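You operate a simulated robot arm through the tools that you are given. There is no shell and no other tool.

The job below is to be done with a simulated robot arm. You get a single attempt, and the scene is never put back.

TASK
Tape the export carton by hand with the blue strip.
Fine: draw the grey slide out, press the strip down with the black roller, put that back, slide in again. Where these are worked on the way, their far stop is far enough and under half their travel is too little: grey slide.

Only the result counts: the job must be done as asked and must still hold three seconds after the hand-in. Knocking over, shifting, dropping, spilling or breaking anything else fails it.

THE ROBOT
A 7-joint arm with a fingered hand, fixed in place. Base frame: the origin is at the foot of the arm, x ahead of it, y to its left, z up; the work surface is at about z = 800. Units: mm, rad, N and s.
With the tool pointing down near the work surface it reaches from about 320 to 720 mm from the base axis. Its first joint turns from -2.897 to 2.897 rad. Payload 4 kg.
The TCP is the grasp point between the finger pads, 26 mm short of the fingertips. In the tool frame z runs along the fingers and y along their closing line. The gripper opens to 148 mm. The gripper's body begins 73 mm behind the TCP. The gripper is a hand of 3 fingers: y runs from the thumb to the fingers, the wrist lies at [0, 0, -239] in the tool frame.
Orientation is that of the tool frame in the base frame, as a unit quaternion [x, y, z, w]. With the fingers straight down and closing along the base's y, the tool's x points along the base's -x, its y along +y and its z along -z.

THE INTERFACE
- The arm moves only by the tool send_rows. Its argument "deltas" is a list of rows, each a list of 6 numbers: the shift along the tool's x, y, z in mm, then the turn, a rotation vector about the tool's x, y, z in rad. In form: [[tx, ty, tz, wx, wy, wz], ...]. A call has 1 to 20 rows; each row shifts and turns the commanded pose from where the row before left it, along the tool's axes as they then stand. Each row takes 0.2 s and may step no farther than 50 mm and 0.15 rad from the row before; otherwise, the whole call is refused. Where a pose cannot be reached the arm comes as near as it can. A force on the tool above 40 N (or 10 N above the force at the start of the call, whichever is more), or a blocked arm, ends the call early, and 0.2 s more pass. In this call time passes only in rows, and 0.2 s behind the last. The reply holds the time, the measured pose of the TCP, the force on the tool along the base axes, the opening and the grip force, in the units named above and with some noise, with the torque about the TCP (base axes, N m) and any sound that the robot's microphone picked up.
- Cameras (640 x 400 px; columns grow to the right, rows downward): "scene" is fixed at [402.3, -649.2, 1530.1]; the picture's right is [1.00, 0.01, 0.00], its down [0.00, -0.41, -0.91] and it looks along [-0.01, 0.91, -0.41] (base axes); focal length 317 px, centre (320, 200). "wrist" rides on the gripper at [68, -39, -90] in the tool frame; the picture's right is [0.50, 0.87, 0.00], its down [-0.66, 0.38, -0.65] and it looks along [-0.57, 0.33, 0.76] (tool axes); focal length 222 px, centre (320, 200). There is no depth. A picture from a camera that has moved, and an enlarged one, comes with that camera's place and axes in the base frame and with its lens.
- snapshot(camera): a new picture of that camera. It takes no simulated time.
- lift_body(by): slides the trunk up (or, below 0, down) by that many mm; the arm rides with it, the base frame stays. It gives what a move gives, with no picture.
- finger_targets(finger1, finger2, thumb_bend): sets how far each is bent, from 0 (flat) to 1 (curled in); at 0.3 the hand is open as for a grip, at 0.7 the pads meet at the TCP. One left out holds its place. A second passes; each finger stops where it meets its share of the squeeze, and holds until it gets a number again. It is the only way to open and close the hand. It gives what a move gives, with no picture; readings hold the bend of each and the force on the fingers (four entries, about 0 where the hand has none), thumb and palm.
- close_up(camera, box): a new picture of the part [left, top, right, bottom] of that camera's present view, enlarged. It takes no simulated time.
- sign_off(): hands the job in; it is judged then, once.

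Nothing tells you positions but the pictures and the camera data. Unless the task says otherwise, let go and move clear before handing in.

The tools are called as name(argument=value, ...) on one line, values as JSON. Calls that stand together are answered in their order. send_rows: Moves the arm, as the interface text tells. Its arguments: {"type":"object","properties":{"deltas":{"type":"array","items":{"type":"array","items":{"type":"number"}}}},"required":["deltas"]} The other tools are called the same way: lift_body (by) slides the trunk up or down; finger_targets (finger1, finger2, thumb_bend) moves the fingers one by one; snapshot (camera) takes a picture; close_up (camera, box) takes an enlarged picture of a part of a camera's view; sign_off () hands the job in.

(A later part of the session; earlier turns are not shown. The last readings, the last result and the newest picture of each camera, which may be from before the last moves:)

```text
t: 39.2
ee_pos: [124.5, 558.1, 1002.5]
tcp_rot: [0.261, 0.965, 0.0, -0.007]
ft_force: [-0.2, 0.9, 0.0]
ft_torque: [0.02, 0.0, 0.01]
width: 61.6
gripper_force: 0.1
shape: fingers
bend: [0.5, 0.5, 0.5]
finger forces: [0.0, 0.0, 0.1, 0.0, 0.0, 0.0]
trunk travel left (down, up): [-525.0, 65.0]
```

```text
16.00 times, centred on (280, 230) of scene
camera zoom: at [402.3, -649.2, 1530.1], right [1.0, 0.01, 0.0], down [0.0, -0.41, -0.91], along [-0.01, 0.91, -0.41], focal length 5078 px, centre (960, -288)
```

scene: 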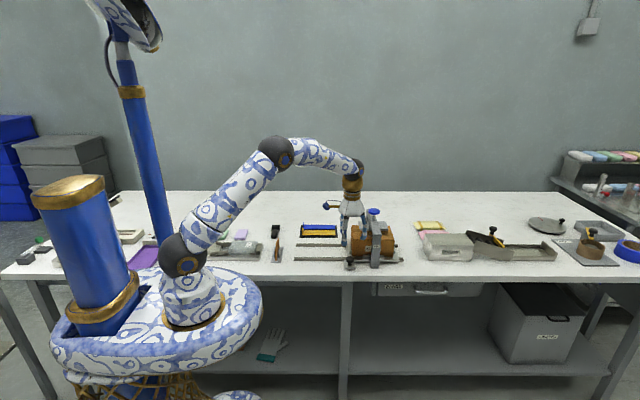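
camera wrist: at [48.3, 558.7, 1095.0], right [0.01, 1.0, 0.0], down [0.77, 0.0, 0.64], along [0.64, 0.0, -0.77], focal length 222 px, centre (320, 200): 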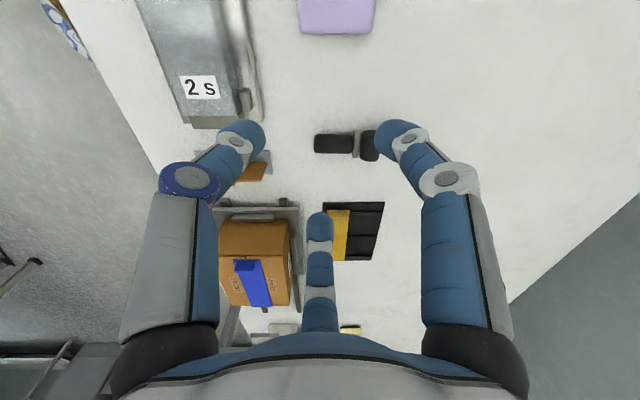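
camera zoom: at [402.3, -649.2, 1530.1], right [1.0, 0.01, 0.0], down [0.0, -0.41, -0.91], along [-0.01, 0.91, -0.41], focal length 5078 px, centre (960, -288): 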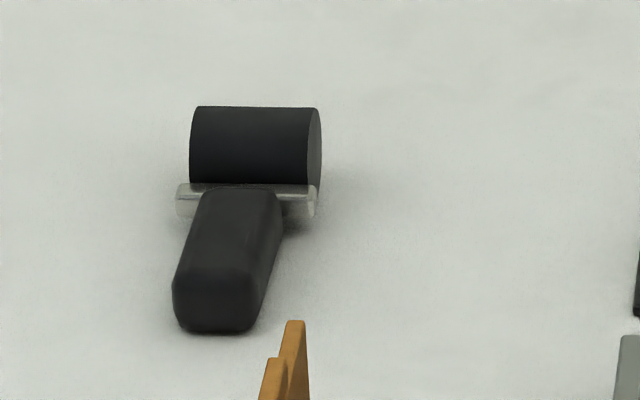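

The roller lies along y: handle y 550–604 at x ≈ 182, bracket behind it, and the cylinder (about 28 mm diameter) at y ≈ 625. The best grip is two fingers on the handle's sides and one at its tail. I'll test in free air whether the wrist can turn that way.

send_rows(deltas=[[0, 0, 0, 0, 0, 0.1428], [0, 0, 0, 0, 0, 0.1428], [0, 0, 0, 0, 0, 0.1428], [0, 0, 0, 0, 0, 0.1428], [0, 0, 0, 0, 0, 0.1428], [0, 0, 0, 0, 0, 0.1428], [0, 0, 0, 0, 0, 0.1428], [0, 0, 0, 0, 0, 0.1428], [0, 0, 0, 0, 0, 0.1428], [0, 0, 0, 0, 0, 0.1428], [0, 0, 0, 0, 0, 0.1428]])

snapshot(camera="wrist")

```text
t: 41.6
ee_pos: [126.7, 559.1, 1002.3]
tcp_rot: [0.868, 0.497, -0.006, -0.004]
ft_force: [-0.6, -0.1, 0.2]
ft_torque: [0.0, 0.01, -0.01]
width: 61.7
gripper_force: 0.1
shape: fingers
bend: [0.5, 0.5, 0.5]
finger forces: [0.0, 0.0, 0.1, 0.0, 0.1, 0.0]
trunk travel left (down, up): [-525.0, 65.0]
```

```text
taken
camera wrist: at [127.6, 636.8, 1093.2], right [1.0, -0.01, -0.01], down [0.0, -0.76, 0.65], along [-0.02, -0.65, -0.76], focal length 222 px, centre (320, 200)
```

wrist: 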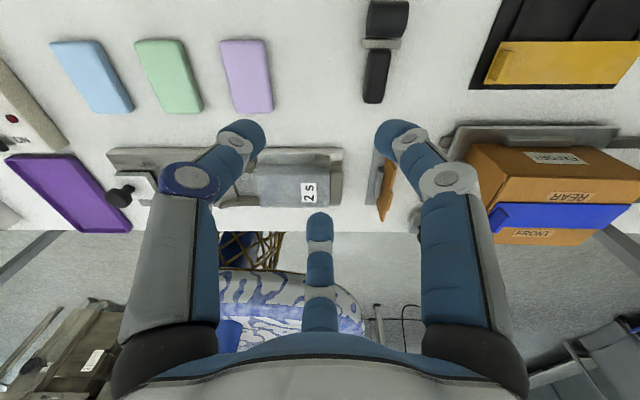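

That orientation is reachable: one finger now points toward the tail and the other two straddle the handle. I'll move over the handle and descend to look.

send_rows(deltas=[[21, 21.4, 0, 0, 0, 0], [21, 21.4, 0, 0, 0, 0], [0, 0, 32, 0, 0, 0], [0, 0, 32, 0, 0, 0], [0, 0, 32, 0, 0, 0], [0, 0, 30, 0, 0, 0]])

snapshot(camera="wrist")

close_up(camera="scene", box=[240, 170, 320, 240])

```text
t: 43.0
ee_pos: [183.1, 574.8, 876.0]
tcp_rot: [0.867, 0.498, -0.005, -0.004]
ft_force: [-0.2, -0.4, 0.3]
ft_torque: [0.02, 0.0, -0.01]
width: 61.8
gripper_force: 0.1
shape: fingers
bend: [0.5, 0.5, 0.5]
finger forces: [0.0, 0.0, 0.1, 0.1, 0.0, 0.0]
trunk travel left (down, up): [-525.0, 65.0]
```

```text
taken
camera wrist: at [185.4, 652.1, 965.9], right [1.0, -0.01, -0.01], down [0.0, -0.76, 0.65], along [-0.01, -0.65, -0.76], focal length 222 px, centre (320, 200)
```

wrist: 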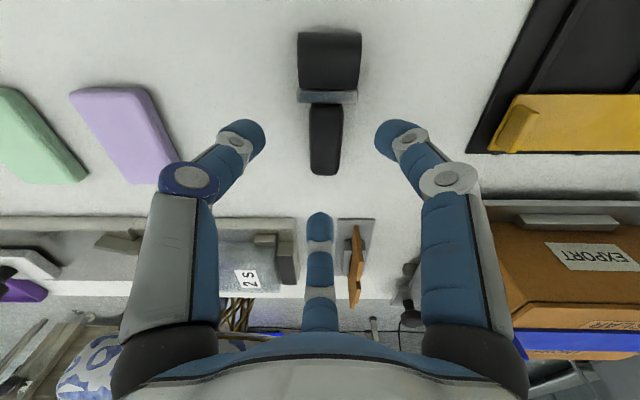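

```text
5.71 times, centred on (280, 205) of scene
camera zoom: at [402.3, -649.2, 1530.1], right [1.0, 0.01, 0.0], down [0.0, -0.41, -0.91], along [-0.01, 0.91, -0.41], focal length 1814 px, centre (549, 171)
```

zoom: 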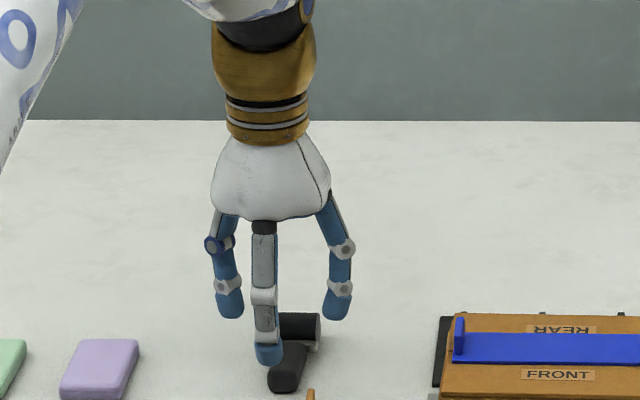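

close_up(camera="wrist", box=[260, 20, 400, 190])

```text
2.35 times, centred on (330, 105) of wrist
camera zoom: at [185.4, 652.1, 965.9], right [1.0, -0.01, -0.01], down [0.0, -0.76, 0.65], along [-0.01, -0.65, -0.76], focal length 523 px, centre (296, 424)
```

zoom: 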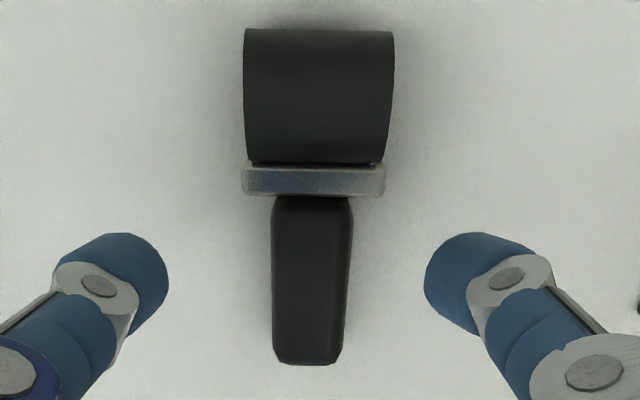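

Handle centre is at x ≈ 188, spanning y 552–606. I'll shift 4.5 mm in +x and lower around it.

send_rows(deltas=[[2.25, 3.9, 0, 0, 0, 0], [0, 0, 15, 0, 0, 0], [0, 0, 15, 0, 0, 0]])

close_up(camera="wrist", box=[240, 40, 400, 240])

close_up(camera="scene", box=[250, 190, 310, 250])

```text
t: 43.8
ee_pos: [186.7, 573.3, 845.3]
tcp_rot: [0.868, 0.497, -0.005, -0.004]
ft_force: [0.0, 0.3, -0.3]
ft_torque: [-0.01, -0.03, 0.01]
width: 61.6
gripper_force: 0.2
shape: fingers
bend: [0.5, 0.5, 0.5]
finger forces: [0.0, 0.1, 0.0, 0.0, 0.1, 0.1]
trunk travel left (down, up): [-525.0, 65.0]
```

```text
2.00 times, centred on (320, 140) of wrist
camera zoom: at [188.4, 651.5, 935.5], right [1.0, 0.0, -0.01], down [0.01, -0.76, 0.65], along [-0.01, -0.65, -0.76], focal length 444 px, centre (320, 320)
```

zoom: 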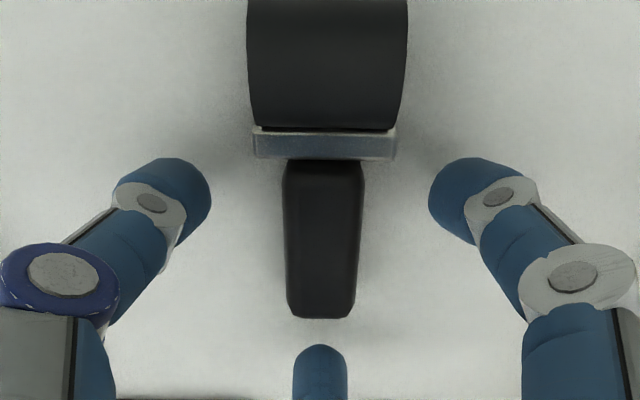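

```text
6.67 times, centred on (280, 220) of scene
camera zoom: at [402.3, -649.2, 1530.1], right [1.0, 0.01, 0.0], down [0.0, -0.41, -0.91], along [-0.01, 0.91, -0.41], focal length 2116 px, centre (587, 67)
```

zoom: 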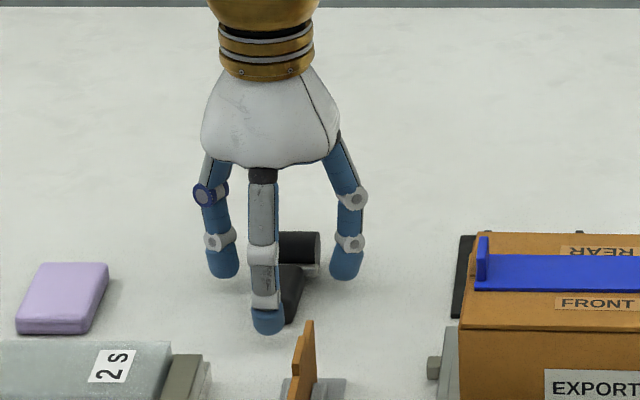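

send_rows(deltas=[[0, 0, 2, 0, 0, 0], [0, 0, 1.5, 0, 0, 0]])

finger_targets(finger1=0.6, finger2=0.58, thumb_bend=0.6)

close_up(camera="wrist", box=[240, 40, 400, 240])

```text
t: 44.4
ee_pos: [186.3, 573.7, 841.5]
tcp_rot: [0.867, 0.498, -0.006, -0.004]
ft_force: [0.1, 0.3, 1.0]
ft_torque: [-0.03, -0.01, 0.01]
width: 61.6
gripper_force: 0.0
shape: fingers
bend: [0.5, 0.5, 0.5]
finger forces: [0.0, 0.0, 0.0, 0.0, 0.1, 0.0]
trunk travel left (down, up): [-525.0, 65.0]
```

```text
t: 45.4
ee_pos: [187.0, 573.5, 841.4]
tcp_rot: [0.868, 0.497, -0.005, -0.004]
ft_force: [-0.9, 0.0, 0.5]
ft_torque: [-0.03, 0.03, -0.01]
width: 30.1
gripper_force: 0.0
shape: fingers
bend: [0.6, 0.57, 0.6]
finger forces: [0.0, 0.1, 0.1, 0.0, 0.0, 0.1]
trunk travel left (down, up): [-525.0, 65.0]
```

```text
2.00 times, centred on (320, 140) of wrist
camera zoom: at [189.0, 651.0, 932.1], right [1.0, -0.01, -0.01], down [0.0, -0.76, 0.65], along [-0.01, -0.65, -0.76], focal length 444 px, centre (320, 320)
```

zoom: 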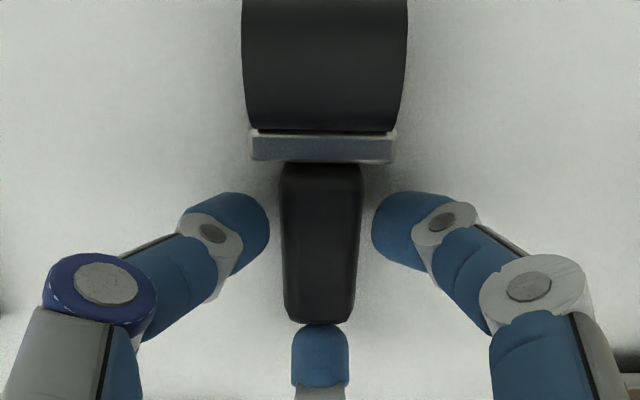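

finger_targets(finger1=0.75, finger2=0.72, thumb_bend=0.75)

close_up(camera="wrist", box=[240, 40, 400, 240])

close_up(camera="scene", box=[250, 190, 310, 250])

```text
t: 46.4
ee_pos: [187.7, 574.0, 842.1]
tcp_rot: [0.867, 0.498, -0.005, -0.004]
ft_force: [0.2, -0.2, 0.5]
ft_torque: [-0.05, 0.0, 0.01]
width: 19.5
gripper_force: 17.0
shape: fingers
bend: [0.62, 0.6, 0.67]
finger forces: [10.4, 11.4, 0.1, 0.0, 11.7, 0.1]
trunk travel left (down, up): [-525.0, 65.0]
```

```text
2.00 times, centred on (320, 140) of wrist
camera zoom: at [189.0, 651.0, 932.0], right [1.0, -0.01, -0.01], down [0.01, -0.76, 0.65], along [-0.01, -0.65, -0.76], focal length 444 px, centre (320, 320)
```

zoom: 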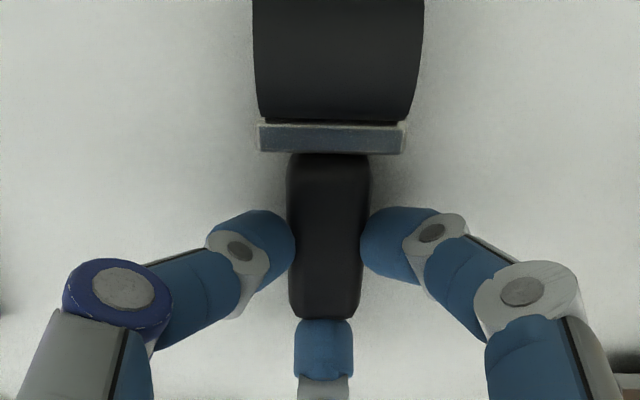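

```text
6.67 times, centred on (280, 220) of scene
camera zoom: at [402.3, -649.2, 1530.1], right [1.0, 0.01, 0.0], down [0.0, -0.41, -0.91], along [-0.01, 0.91, -0.41], focal length 2116 px, centre (587, 67)
```

zoom: 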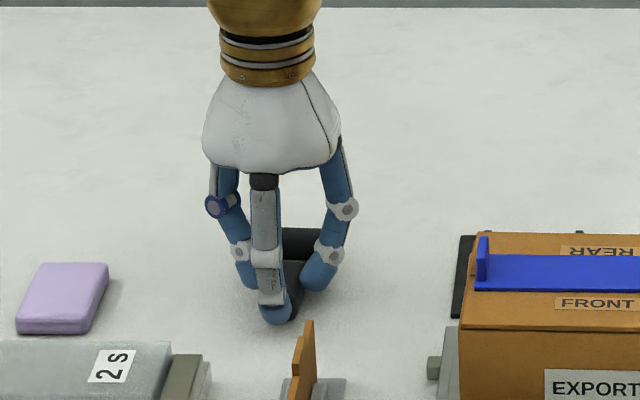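

A firm three-point grip on the handle (10–12 N each). I'll lift it a little and check that it stays level.

send_rows(deltas=[[0, 0, -5, 0, 0, 0], [0, 0, -15, 0, 0, 0], [0, 0, -30, 0, 0, 0]])

close_up(camera="wrist", box=[240, 40, 400, 240])

close_up(camera="scene", box=[250, 180, 310, 240])

```text
t: 47.2
ee_pos: [185.9, 572.5, 891.1]
tcp_rot: [0.867, 0.497, -0.005, -0.003]
ft_force: [0.1, 0.2, -1.1]
ft_torque: [-0.05, -0.01, -0.02]
width: 19.4
gripper_force: 16.7
shape: fingers
bend: [0.62, 0.6, 0.67]
finger forces: [10.5, 11.4, 0.0, 0.0, 11.8, 0.0]
trunk travel left (down, up): [-525.0, 65.0]
```

```text
2.00 times, centred on (320, 140) of wrist
camera zoom: at [188.5, 650.2, 981.5], right [1.0, -0.01, -0.01], down [0.01, -0.76, 0.65], along [-0.01, -0.65, -0.76], focal length 444 px, centre (320, 320)
```

zoom: 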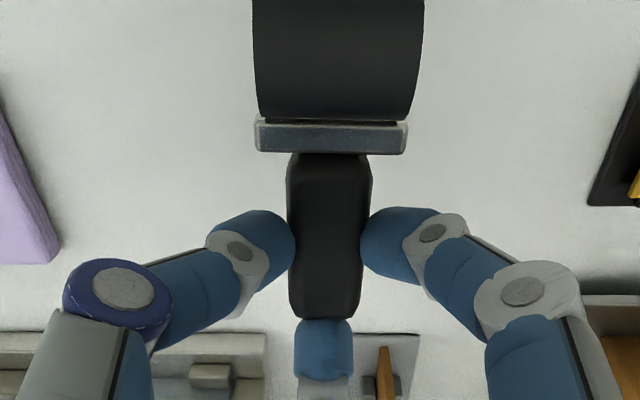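

```text
6.67 times, centred on (280, 210) of scene
camera zoom: at [402.3, -649.2, 1530.1], right [1.0, 0.01, 0.0], down [0.0, -0.41, -0.91], along [-0.01, 0.91, -0.41], focal length 2116 px, centre (587, 133)
```

zoom: 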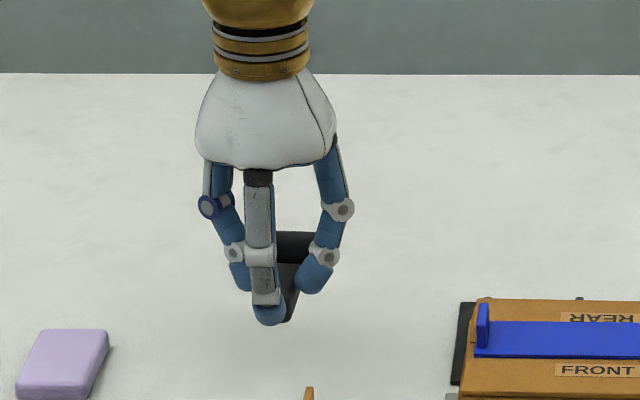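

The roller is held level. I'll raise it well clear and turn it 90° so the cylinder will roll along the strip, with its head toward -x.

send_rows(deltas=[[0, 0, -35, 0, 0, 0], [0, 0, -35, 0, 0, 0], [0, 0, -35, 0, 0, 0], [0, 0, -35, 0, 0, 0], [0, 0, 0, 0, 0, -0.1428], [0, 0, 0, 0, 0, -0.1428], [0, 0, 0, 0, 0, -0.1428], [0, 0, 0, 0, 0, -0.1428], [0, 0, 0, 0, 0, -0.1428], [0, 0, 0, 0, 0, -0.1428], [0, 0, 0, 0, 0, -0.1428], [0, 0, 0, 0, 0, -0.1428], [0, 0, 0, 0, 0, -0.1428], [0, 0, 0, 0, 0, -0.1428], [0, 0, 0, 0, 0, -0.1428]])

snapshot(camera="wrist")

snapshot(camera="scene")

```text
t: 50.4
ee_pos: [191.1, 573.1, 1031.7]
tcp_rot: [0.261, 0.965, -0.001, -0.006]
ft_force: [0.0, 0.2, -0.5]
ft_torque: [0.03, -0.01, -0.01]
width: 19.5
gripper_force: 16.4
shape: fingers
bend: [0.62, 0.6, 0.67]
finger forces: [10.5, 11.0, 0.0, 0.0, 11.7, 0.1]
trunk travel left (down, up): [-525.0, 65.0]
```

```text
taken
camera wrist: at [113.6, 573.2, 1122.4], right [0.0, 1.0, 0.0], down [0.77, 0.0, 0.64], along [0.64, 0.0, -0.77], focal length 222 px, centre (320, 200)
```

wrist: 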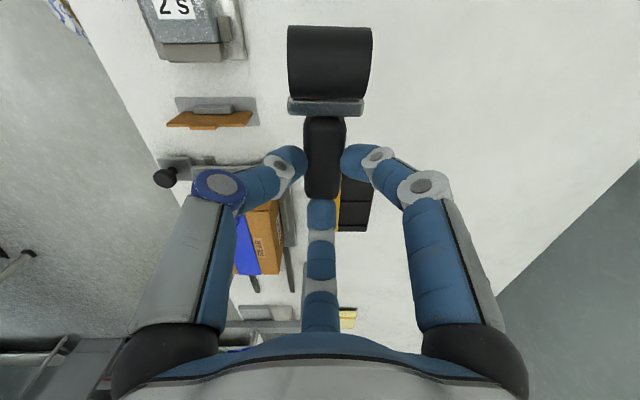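

```text
taken
```

scene: 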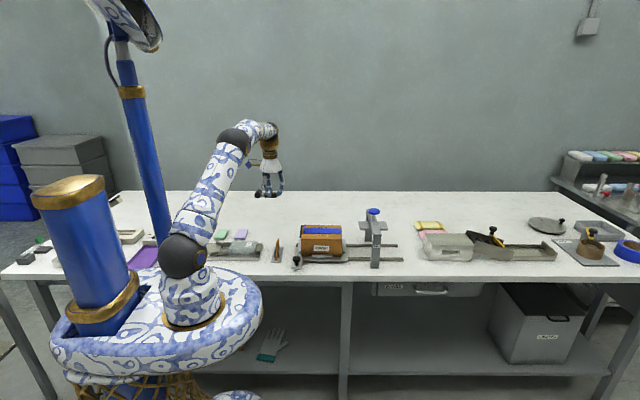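

send_rows(deltas=[[-40, 1.9, 0, 0, 0, 0], [-40, 1.9, 0, 0, 0, 0], [-40, 1.9, 0, 0, 0, 0], [-40, 1.9, 0, 0, 0, 0], [-40, 1.9, 0, 0, 0, 0], [-40, 1.9, 0, 0, 0, 0], [-40, 1.9, 0, 0, 0, 0], [0, 0, 0, -0.0583, -0.101, 0], [0, 0, 0, -0.0583, -0.101, 0], [0, 0, 0, -0.0583, -0.101, 0]])

snapshot(camera="wrist")

close_up(camera="scene", box=[280, 170, 400, 270])

```text
t: 52.6
ee_pos: [437.8, 443.0, 1029.9]
tcp_rot: [0.258, 0.952, 0.043, 0.162]
ft_force: [0.3, 0.9, -1.4]
ft_torque: [0.0, -0.02, -0.01]
width: 19.2
gripper_force: 16.4
shape: fingers
bend: [0.62, 0.6, 0.67]
finger forces: [10.6, 10.6, 0.0, 0.0, 11.6, 0.1]
trunk travel left (down, up): [-525.0, 65.0]
```

```text
taken
camera wrist: at [335.1, 444.2, 1088.1], right [0.01, 1.0, 0.0], down [0.5, 0.0, 0.87], along [0.87, 0.0, -0.5], focal length 222 px, centre (320, 200)
```

wrist: 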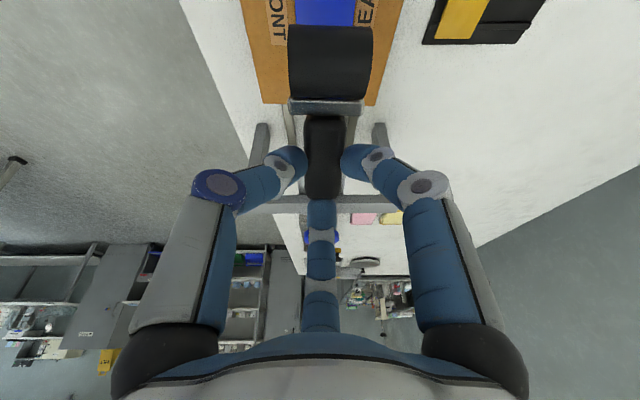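

```text
4.00 times, centred on (340, 220) of scene
camera zoom: at [402.3, -649.2, 1530.1], right [1.0, 0.01, 0.0], down [0.0, -0.41, -0.91], along [-0.01, 0.91, -0.41], focal length 1270 px, centre (240, 120)
```

zoom: 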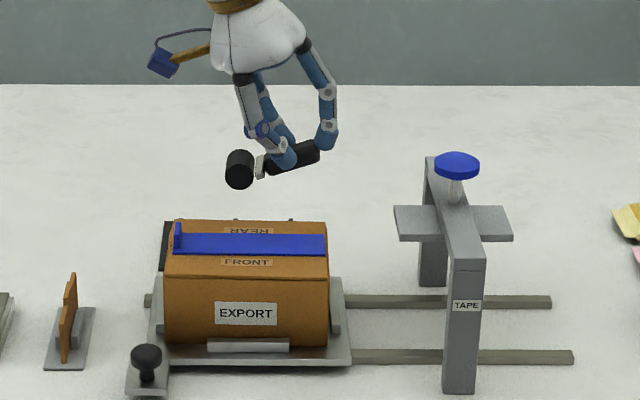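

The roller is aligned over the strip, head tilted down toward the tab side. I'll lower it until the cylinder just touches the strip.

send_rows(deltas=[[8.17, -4.72, 25.8, 0, 0, 0], [8.17, -4.72, 25.8, 0, 0, 0]])

close_up(camera="scene", box=[290, 195, 370, 255])

snapshot(camera="wrist")

```text
t: 53.2
ee_pos: [436.7, 445.6, 972.6]
tcp_rot: [0.259, 0.951, 0.043, 0.162]
ft_force: [-0.1, 0.1, -1.9]
ft_torque: [0.03, -0.01, -0.03]
width: 19.2
gripper_force: 16.5
shape: fingers
bend: [0.62, 0.6, 0.67]
finger forces: [10.7, 10.7, 0.1, 0.0, 11.8, 0.1]
trunk travel left (down, up): [-525.0, 65.0]
```

```text
6.67 times, centred on (330, 225) of scene
camera zoom: at [402.3, -649.2, 1530.1], right [1.0, 0.01, 0.0], down [0.0, -0.41, -0.91], along [-0.01, 0.91, -0.41], focal length 2116 px, centre (253, 33)
```

zoom: 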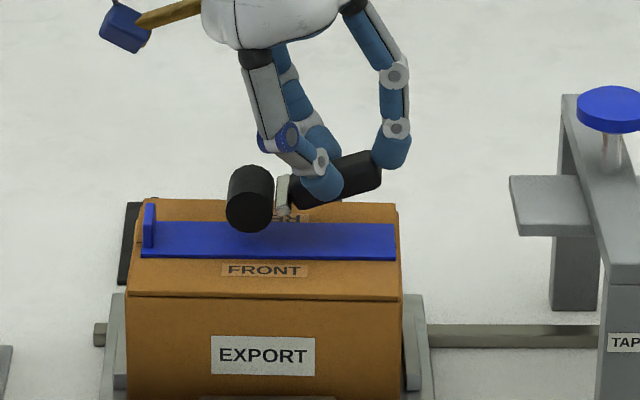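

```text
taken
camera wrist: at [333.5, 445.5, 1032.7], right [0.01, 1.0, 0.0], down [0.5, 0.0, 0.87], along [0.87, 0.0, -0.5], focal length 222 px, centre (320, 200)
```

wrist: 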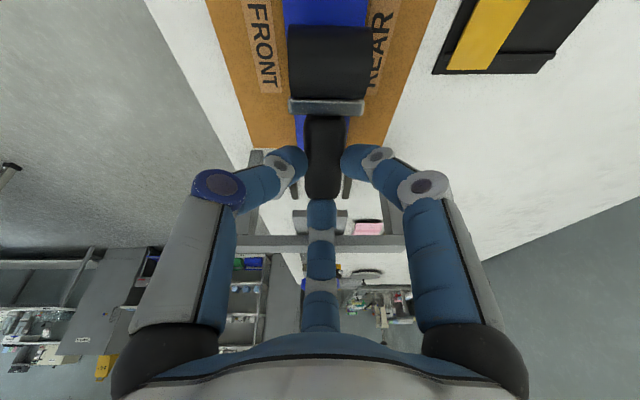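

send_rows(deltas=[[0.89, -0.51, 2.82, 0, 0, 0], [0.89, -0.51, 2.82, 0, 0, 0], [0.89, -0.51, 2.82, 0, 0, 0]])

close_up(camera="scene", box=[290, 195, 370, 255])

```text
t: 54.0
ee_pos: [437.1, 444.1, 964.3]
tcp_rot: [0.258, 0.952, 0.043, 0.161]
ft_force: [-0.1, 0.0, -1.5]
ft_torque: [0.0, -0.03, -0.03]
width: 19.3
gripper_force: 16.1
shape: fingers
bend: [0.62, 0.6, 0.67]
finger forces: [10.5, 10.4, 0.1, 0.1, 11.7, 0.0]
trunk travel left (down, up): [-525.0, 65.0]
```

```text
6.67 times, centred on (330, 225) of scene
camera zoom: at [402.3, -649.2, 1530.1], right [1.0, 0.01, 0.0], down [0.0, -0.41, -0.91], along [-0.01, 0.91, -0.41], focal length 2116 px, centre (253, 33)
```

zoom: 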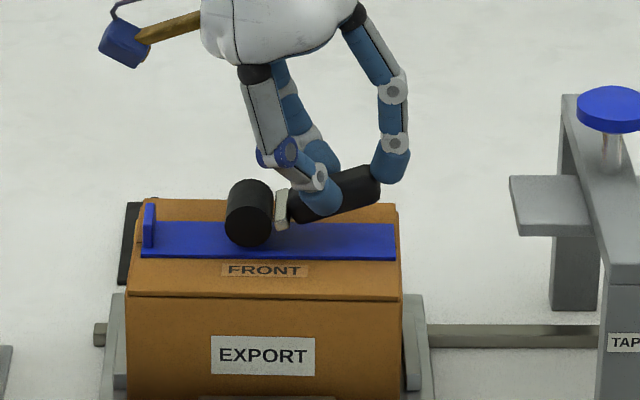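

send_rows(deltas=[[0.45, -0.26, 1.41, 0, 0, 0], [0.45, -0.26, 1.41, 0, 0, 0], [0.3, -0.17, 0.94, 0, 0, 0]])

close_up(camera="scene", box=[290, 195, 370, 255])

```text
t: 54.8
ee_pos: [435.4, 443.7, 961.0]
tcp_rot: [0.258, 0.951, 0.044, 0.162]
ft_force: [-0.6, -0.6, 0.2]
ft_torque: [0.0, -0.01, 0.03]
width: 19.3
gripper_force: 16.9
shape: fingers
bend: [0.62, 0.6, 0.67]
finger forces: [11.1, 11.1, 0.0, 0.0, 12.3, 0.1]
trunk travel left (down, up): [-525.0, 65.0]
```

```text
6.67 times, centred on (330, 225) of scene
camera zoom: at [402.3, -649.2, 1530.1], right [1.0, 0.01, 0.0], down [0.0, -0.41, -0.91], along [-0.01, 0.91, -0.41], focal length 2116 px, centre (253, 33)
```

zoom: 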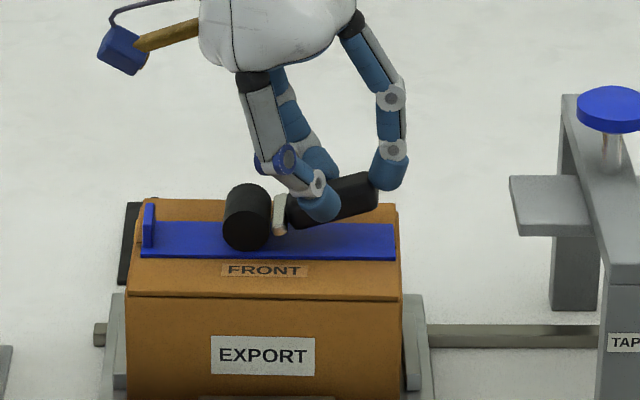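

send_rows(deltas=[[0.3, -0.17, 0.94, 0, 0, 0], [0.3, -0.17, 0.94, 0, 0, 0]])

close_up(camera="scene", box=[290, 195, 370, 255])

```text
t: 55.4
ee_pos: [434.4, 444.3, 957.9]
tcp_rot: [0.257, 0.952, 0.044, 0.162]
ft_force: [0.7, -0.8, 1.3]
ft_torque: [0.01, 0.02, 0.0]
width: 19.2
gripper_force: 17.5
shape: fingers
bend: [0.62, 0.6, 0.67]
finger forces: [11.4, 11.4, 0.0, 0.1, 13.0, 0.0]
trunk travel left (down, up): [-525.0, 65.0]
```

```text
6.67 times, centred on (330, 225) of scene
camera zoom: at [402.3, -649.2, 1530.1], right [1.0, 0.01, 0.0], down [0.0, -0.41, -0.91], along [-0.01, 0.91, -0.41], focal length 2116 px, centre (253, 33)
```

zoom: 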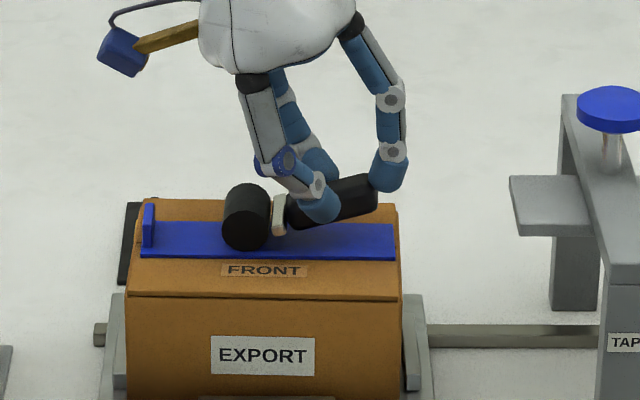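

send_rows(deltas=[[0.3, -0.17, 0.94, 0, 0, 0], [0.3, -0.17, 0.94, 0, 0, 0], [0.3, -0.17, 0.94, 0, 0, 0]])

close_up(camera="scene", box=[290, 195, 370, 255])

close_up(camera="wrist", box=[240, 0, 400, 220])

```text
t: 56.2
ee_pos: [437.4, 443.2, 955.0]
tcp_rot: [0.258, 0.952, 0.044, 0.162]
ft_force: [1.5, -0.1, 3.5]
ft_torque: [-0.02, 0.14, 0.06]
width: 19.0
gripper_force: 19.6
shape: fingers
bend: [0.61, 0.6, 0.68]
finger forces: [12.2, 11.1, 0.0, 0.0, 14.5, 0.0]
trunk travel left (down, up): [-525.0, 65.0]
```

```text
6.67 times, centred on (330, 225) of scene
camera zoom: at [402.3, -649.2, 1530.1], right [1.0, 0.01, 0.0], down [0.0, -0.41, -0.91], along [-0.01, 0.91, -0.41], focal length 2116 px, centre (253, 33)
```

zoom: 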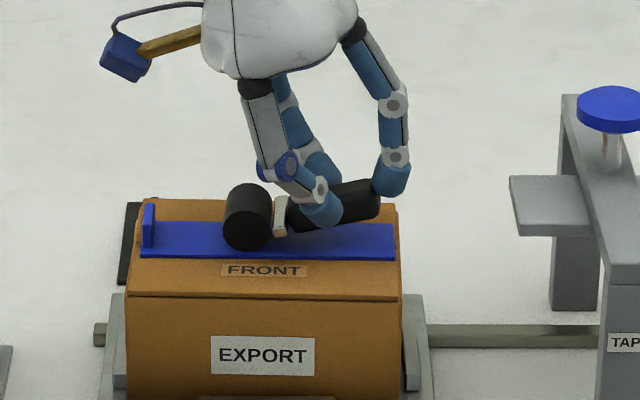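

```text
1.82 times, centred on (320, 110) of wrist
camera zoom: at [333.3, 443.9, 1015.1], right [0.01, 1.0, 0.0], down [0.5, 0.0, 0.87], along [0.87, 0.0, -0.5], focal length 404 px, centre (320, 364)
```

zoom: 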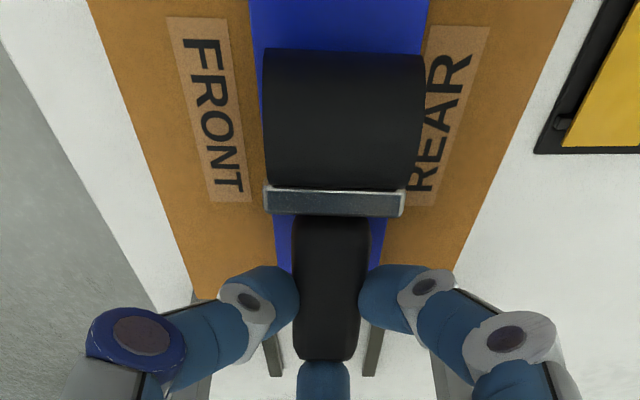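

The cylinder is pressing with about 5 N and the strip is staying put. I'll try a short roll toward +x and watch for any drag.

send_rows(deltas=[[-4.07, 2.35, 1.72, 0, 0, 0], [-4.07, 2.35, 1.72, 0, 0, 0], [-4.07, 2.35, 1.72, 0, 0, 0], [-4.07, 2.35, 1.72, 0, 0, 0]])

close_up(camera="scene", box=[290, 195, 370, 255])

close_up(camera="wrist", box=[240, 0, 400, 220])

```text
t: 57.2
ee_pos: [456.7, 443.5, 956.2]
tcp_rot: [0.258, 0.951, 0.043, 0.162]
ft_force: [-0.8, -0.2, 1.9]
ft_torque: [-0.02, 0.19, -0.01]
width: 19.1
gripper_force: 17.9
shape: fingers
bend: [0.61, 0.6, 0.68]
finger forces: [12.1, 10.4, 0.0, 0.1, 13.6, 0.1]
trunk travel left (down, up): [-525.0, 65.0]
```

```text
6.67 times, centred on (330, 225) of scene
camera zoom: at [402.3, -649.2, 1530.1], right [1.0, 0.01, 0.0], down [0.0, -0.41, -0.91], along [-0.01, 0.91, -0.41], focal length 2116 px, centre (253, 33)
```

zoom: 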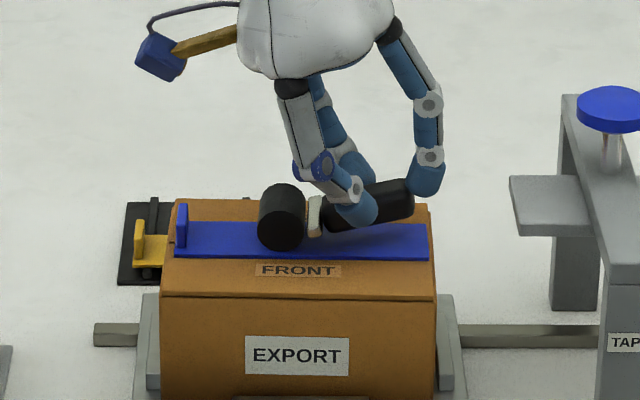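

```text
1.82 times, centred on (320, 110) of wrist
camera zoom: at [353.5, 443.6, 1015.6], right [0.01, 1.0, 0.0], down [0.5, 0.0, 0.87], along [0.87, 0.0, -0.5], focal length 404 px, centre (320, 364)
```

zoom: 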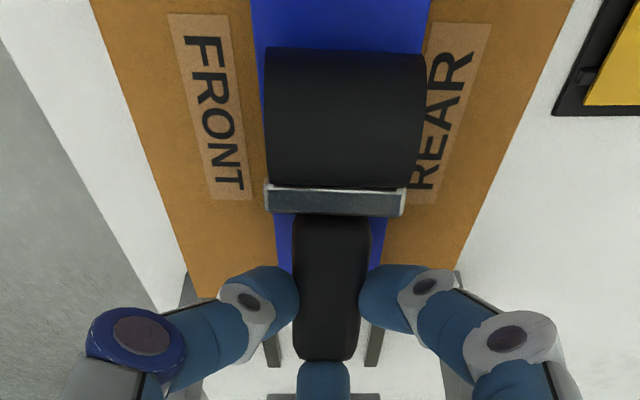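

The free-running slide came along with the roller, so I need to roll toward -x, against its far stop. I'll roll back to the stop and a bit past it and watch the strip.

send_rows(deltas=[[4.07, -2.35, -1.72, 0, 0, 0], [4.07, -2.35, -1.72, 0, 0, 0], [4.07, -2.35, -1.72, 0, 0, 0], [4.07, -2.35, -1.72, 0, 0, 0], [4.07, -2.35, -1.72, 0, 0, 0]])

close_up(camera="scene", box=[290, 195, 370, 255])

close_up(camera="wrist", box=[240, 0, 400, 220])

```text
t: 58.4
ee_pos: [432.0, 443.4, 955.2]
tcp_rot: [0.259, 0.951, 0.043, 0.162]
ft_force: [0.4, -0.3, 3.2]
ft_torque: [0.0, 0.11, 0.05]
width: 19.1
gripper_force: 18.3
shape: fingers
bend: [0.61, 0.6, 0.68]
finger forces: [11.9, 11.2, 0.1, 0.0, 13.7, 0.0]
trunk travel left (down, up): [-525.0, 65.0]
```

```text
6.67 times, centred on (330, 225) of scene
camera zoom: at [402.3, -649.2, 1530.1], right [1.0, 0.01, 0.0], down [0.0, -0.41, -0.91], along [-0.01, 0.91, -0.41], focal length 2116 px, centre (253, 33)
```

zoom: 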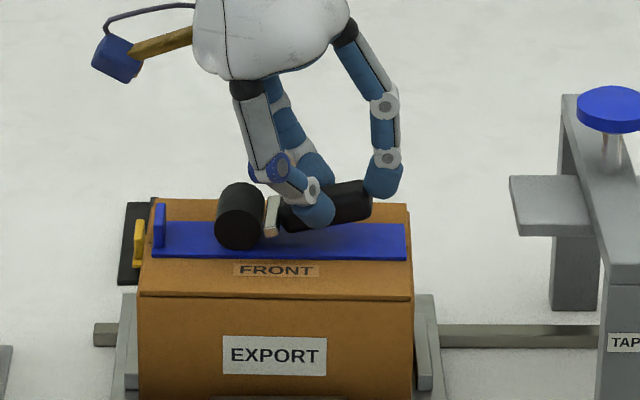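

```text
1.82 times, centred on (320, 110) of wrist
camera zoom: at [328.6, 443.5, 1014.6], right [0.01, 1.0, 0.0], down [0.5, 0.0, 0.87], along [0.87, 0.0, -0.5], focal length 404 px, centre (320, 364)
```

zoom: 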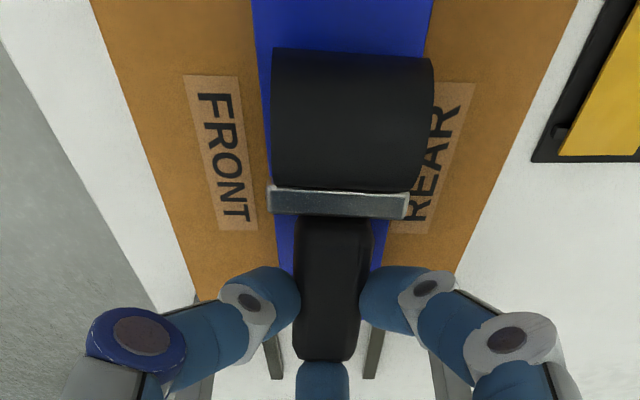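

The strip stayed fixed relative to the carton. To press harder and reach the right end without nearing the gantry pad, I'll lift, tilt the roller steeper (about 45°), and go to the strip's right end.

send_rows(deltas=[[-4.45, 2.57, -14.1, 0, 0, 0], [-8.9, 5.1, -28.2, 0, 0, 0], [0, 0, 0, -0.0725, -0.1256, 0], [0, 0, 0, -0.0725, -0.1256, 0], [0, 0, 0, -0.0725, -0.1256, 0], [-18.6, 10.8, 21.5, 0, 0, 0], [-18.6, 10.8, 21.5, 0, 0, 0]])

close_up(camera="scene", box=[290, 175, 410, 255])

snapshot(camera="wrist")

```text
t: 60.0
ee_pos: [494.5, 443.4, 1000.4]
tcp_rot: [0.242, 0.894, 0.098, 0.364]
ft_force: [-0.6, 0.8, -0.3]
ft_torque: [-0.02, 0.01, 0.0]
width: 19.5
gripper_force: 17.0
shape: fingers
bend: [0.61, 0.6, 0.68]
finger forces: [11.3, 10.6, 0.0, 0.0, 12.8, 0.0]
trunk travel left (down, up): [-525.0, 65.0]
```

```text
5.00 times, centred on (350, 215) of scene
camera zoom: at [402.3, -649.2, 1530.1], right [1.0, 0.01, 0.0], down [0.0, -0.41, -0.91], along [-0.01, 0.91, -0.41], focal length 1587 px, centre (170, 125)
```

zoom: 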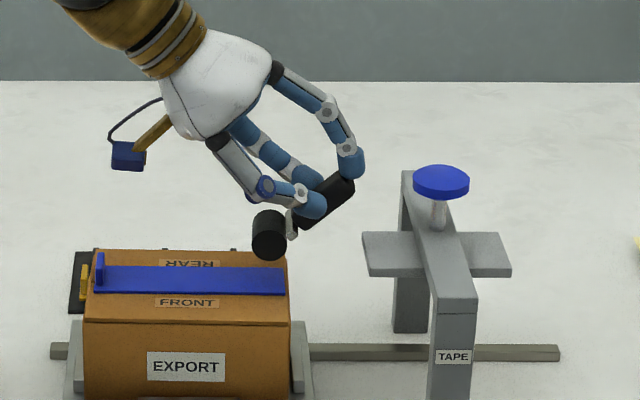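

```text
taken
camera wrist: at [376.0, 444.1, 1010.3], right [0.01, 1.0, 0.0], down [0.09, 0.0, 1.0], along [1.0, 0.0, -0.09], focal length 222 px, centre (320, 200)
```

wrist: 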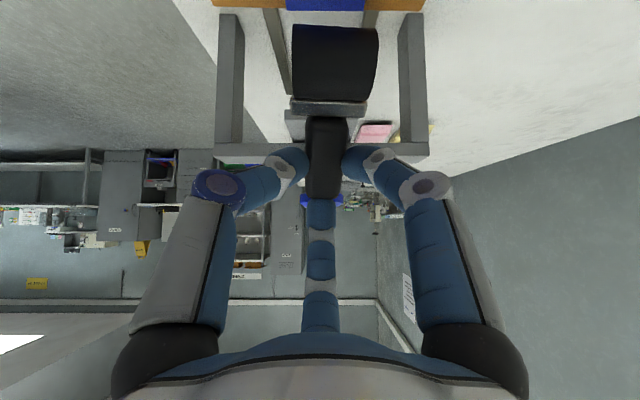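

Head is at x ≈ 466 over the strip's right end, well clear of the gantry. I'll lower to contact and press.

send_rows(deltas=[[9.2, -5.3, 10.6, 0, 0, 0], [8.6, -5, 9.9, 0, 0, 0], [1.22, -0.71, 1.41, 0, 0, 0], [1.22, -0.71, 1.41, 0, 0, 0]])

close_up(camera="scene", box=[290, 195, 370, 255])

```text
t: 61.0
ee_pos: [491.8, 442.7, 967.3]
tcp_rot: [0.243, 0.894, 0.097, 0.364]
ft_force: [0.9, -1.1, 7.7]
ft_torque: [-0.04, 0.18, 0.05]
width: 19.0
gripper_force: 20.8
shape: fingers
bend: [0.61, 0.59, 0.68]
finger forces: [13.3, 11.5, 0.0, 0.1, 16.4, 0.0]
trunk travel left (down, up): [-525.0, 65.0]
```

```text
6.67 times, centred on (330, 225) of scene
camera zoom: at [402.3, -649.2, 1530.1], right [1.0, 0.01, 0.0], down [0.0, -0.41, -0.91], along [-0.01, 0.91, -0.41], focal length 2116 px, centre (253, 33)
```

zoom: 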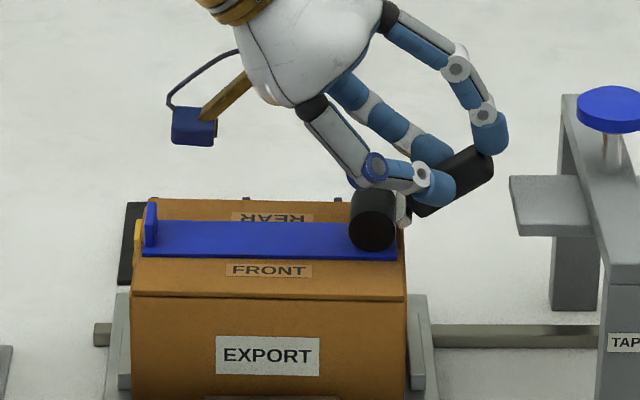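

About 9 N on the roller at the right end. Now I'll roll steadily toward the tab.

send_rows(deltas=[[3.67, -2.12, -4.24, 0, 0, 0], [3.67, -2.12, -4.24, 0, 0, 0], [3.67, -2.12, -4.24, 0, 0, 0], [3.67, -2.12, -4.24, 0, 0, 0], [3.67, -2.12, -4.24, 0, 0, 0], [3.67, -2.12, -4.24, 0, 0, 0]])

close_up(camera="scene", box=[290, 195, 370, 255])

```text
t: 62.4
ee_pos: [454.6, 443.2, 968.8]
tcp_rot: [0.243, 0.894, 0.098, 0.363]
ft_force: [1.3, -0.4, 5.3]
ft_torque: [-0.03, 0.09, 0.01]
width: 19.0
gripper_force: 19.5
shape: fingers
bend: [0.61, 0.59, 0.67]
finger forces: [13.1, 11.4, 0.1, 0.0, 15.3, 0.1]
trunk travel left (down, up): [-525.0, 65.0]
```

```text
6.67 times, centred on (330, 225) of scene
camera zoom: at [402.3, -649.2, 1530.1], right [1.0, 0.01, 0.0], down [0.0, -0.41, -0.91], along [-0.01, 0.91, -0.41], focal length 2116 px, centre (253, 33)
```

zoom: 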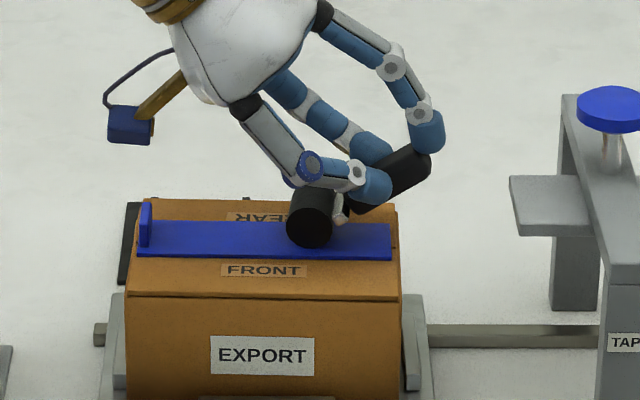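

Rolling works with the slide against its stop, and the strip holds its place. Continuing toward the tab.

send_rows(deltas=[[4.28, -2.47, -3.53, 0, 0, 0], [3.67, -2.12, -4.24, 0, 0, 0], [3.67, -2.12, -4.24, 0, 0, 0], [3.67, -2.12, -4.24, 0, 0, 0], [3.67, -2.12, -4.24, 0, 0, 0], [3.67, -2.12, -4.24, 0, 0, 0], [3.67, -2.12, -4.24, 0, 0, 0], [3.67, -2.12, -4.24, 0, 0, 0], [3.67, -2.12, -4.24, 0, 0, 0]])

close_up(camera="scene", box=[290, 195, 370, 255])

```text
t: 64.4
ee_pos: [401.2, 444.0, 966.2]
tcp_rot: [0.242, 0.894, 0.096, 0.364]
ft_force: [0.7, 0.4, 5.9]
ft_torque: [-0.05, 0.11, 0.02]
width: 19.1
gripper_force: 19.8
shape: fingers
bend: [0.61, 0.59, 0.67]
finger forces: [13.3, 11.2, 0.0, 0.0, 15.5, 0.0]
trunk travel left (down, up): [-525.0, 65.0]
```

```text
6.67 times, centred on (330, 225) of scene
camera zoom: at [402.3, -649.2, 1530.1], right [1.0, 0.01, 0.0], down [0.0, -0.41, -0.91], along [-0.01, 0.91, -0.41], focal length 2116 px, centre (253, 33)
```

zoom: 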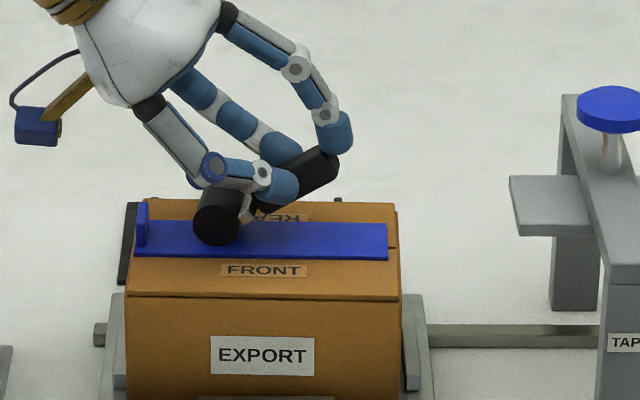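

The strip crept about 4 mm toward -x, still fully on the carton. For the last stretch near the tab I'll lift, shift, and press straight down instead of rolling.

send_rows(deltas=[[-4.9, 2.8, -5.7, 0, 0, 0], [6.1, -3.5, -7.1, 0, 0, 0], [6.1, -3.5, -7.1, 0, 0, 0], [3.0, -1.8, 3.5, 0, 0, 0], [1.9, -1.0, 2.2, 0, 0, 0]])

close_up(camera="scene", box=[290, 195, 370, 255])

```text
t: 65.6
ee_pos: [382.8, 445.4, 969.7]
tcp_rot: [0.243, 0.894, 0.098, 0.364]
ft_force: [2.0, -0.7, 5.5]
ft_torque: [-0.02, 0.05, 0.04]
width: 19.4
gripper_force: 19.3
shape: fingers
bend: [0.61, 0.59, 0.68]
finger forces: [12.2, 11.6, 0.0, 0.0, 14.9, 0.1]
trunk travel left (down, up): [-525.0, 65.0]
```

```text
6.67 times, centred on (330, 225) of scene
camera zoom: at [402.3, -649.2, 1530.1], right [1.0, 0.01, 0.0], down [0.0, -0.41, -0.91], along [-0.01, 0.91, -0.41], focal length 2116 px, centre (253, 33)
```

zoom: 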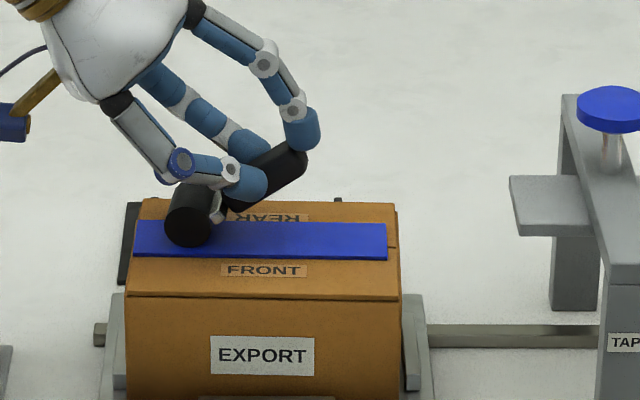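

close_up(camera="scene", box=[300, 210, 345, 240])

close_up(camera="wrist", box=[240, 0, 400, 130])

```text
13.33 times, centred on (322, 225) of scene
camera zoom: at [402.3, -649.2, 1530.1], right [1.0, 0.01, 0.0], down [0.0, -0.41, -0.91], along [-0.01, 0.91, -0.41], focal length 4232 px, centre (287, -133)
```

zoom: 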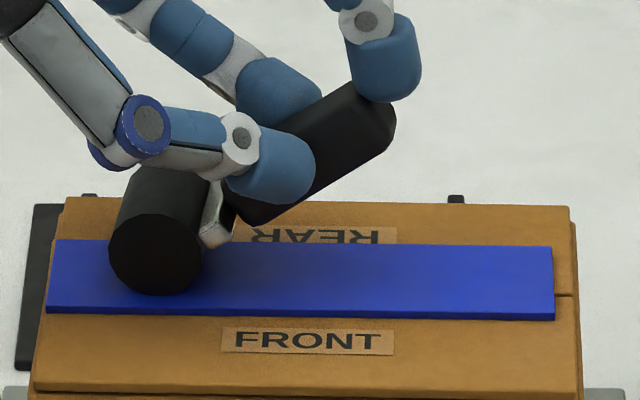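

```text
3.08 times, centred on (320, 65) of wrist
camera zoom: at [264.4, 445.0, 979.3], right [0.01, 1.0, 0.0], down [0.09, 0.0, 1.0], along [1.0, -0.01, -0.09], focal length 684 px, centre (320, 615)
```

zoom: 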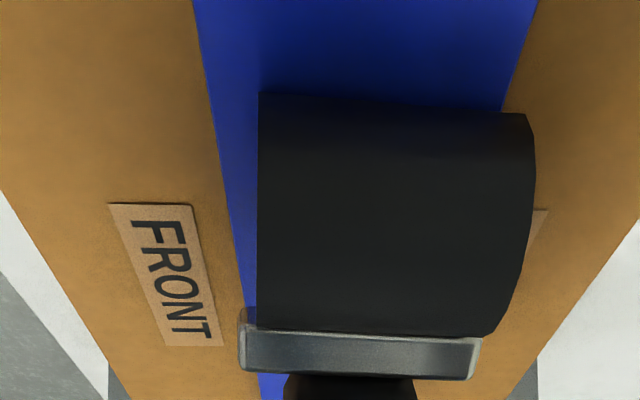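

The strip now lies completely flat: its tab has folded away, so it looks stuck down. I'll lift the roller off, level the hand again and turn it back.

send_rows(deltas=[[-6.1, 3.5, -7.1, 0, 0, 0], [-18.4, 10.6, -21.2, 0, 0, 0], [-21.4, 12.4, -24.7, 0, 0, 0], [0, 0, 0, 0.0654, 0.1133, 0], [0, 0, 0, 0.0654, 0.1133, 0], [0, 0, 0, 0.0654, 0.1133, 0], [0, 0, 0, 0.0654, 0.1133, 0], [0, 0, 0, 0.0654, 0.1133, 0], [0, 0, 0, 0.0654, 0.1133, 0]])

close_up(camera="scene", box=[270, 165, 390, 275])

snapshot(camera="wrist")

```text
t: 67.6
ee_pos: [382.8, 444.5, 1042.9]
tcp_rot: [0.261, 0.965, -0.001, -0.008]
ft_force: [0.2, 0.4, -0.9]
ft_torque: [-0.01, -0.01, 0.01]
width: 19.2
gripper_force: 17.0
shape: fingers
bend: [0.61, 0.6, 0.68]
finger forces: [11.6, 10.2, 0.0, 0.1, 12.9, 0.1]
trunk travel left (down, up): [-525.0, 65.0]
```

```text
3.64 times, centred on (330, 220) of scene
camera zoom: at [402.3, -649.2, 1530.1], right [1.0, 0.01, 0.0], down [0.0, -0.41, -0.91], along [-0.01, 0.91, -0.41], focal length 1154 px, centre (284, 127)
```

zoom: 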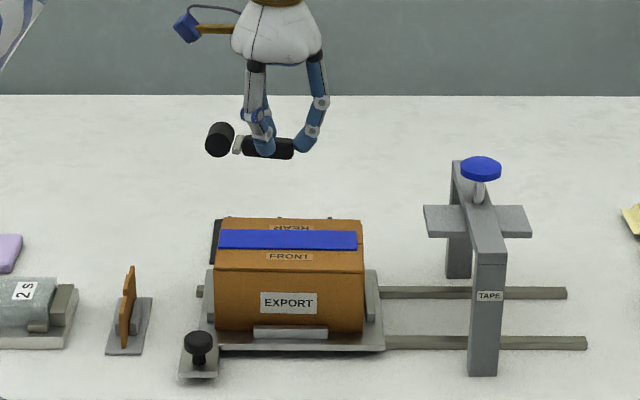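

```text
taken
camera wrist: at [306.9, 444.4, 1134.5], right [0.01, 1.0, 0.0], down [0.77, 0.0, 0.64], along [0.64, 0.0, -0.77], focal length 222 px, centre (320, 200)
```

wrist: 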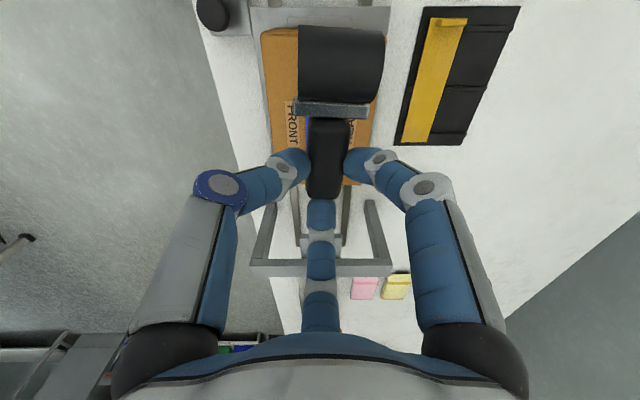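

close_up(camera="scene", box=[300, 190, 345, 220])

close_up(camera="wrist", box=[260, 10, 420, 210])

```text
13.33 times, centred on (322, 205) of scene
camera zoom: at [402.3, -649.2, 1530.1], right [1.0, 0.01, 0.0], down [0.0, -0.41, -0.91], along [-0.01, 0.91, -0.41], focal length 4232 px, centre (287, 133)
```

zoom: 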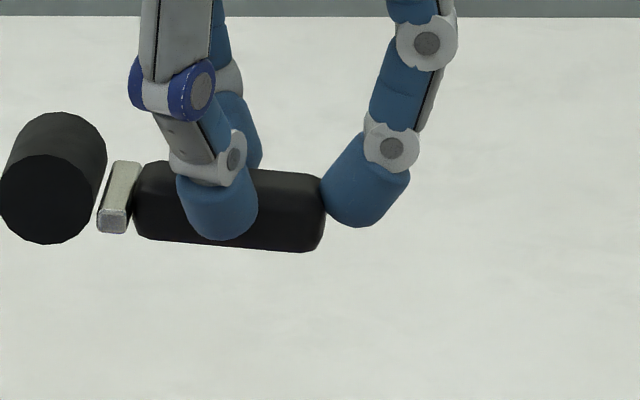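

```text
2.00 times, centred on (340, 110) of wrist
camera zoom: at [306.9, 444.4, 1134.5], right [0.01, 1.0, 0.0], down [0.77, 0.0, 0.64], along [0.64, 0.0, -0.77], focal length 444 px, centre (280, 380)
```

zoom: 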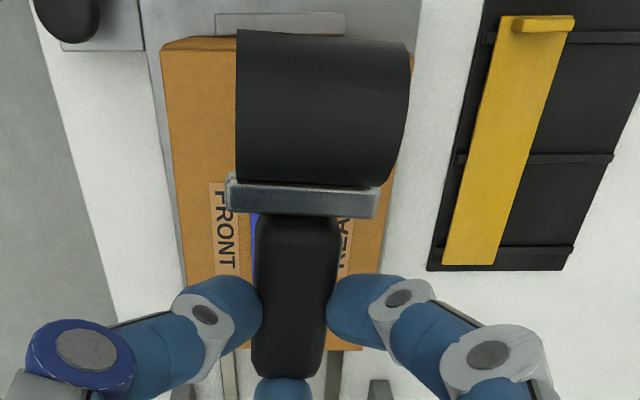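

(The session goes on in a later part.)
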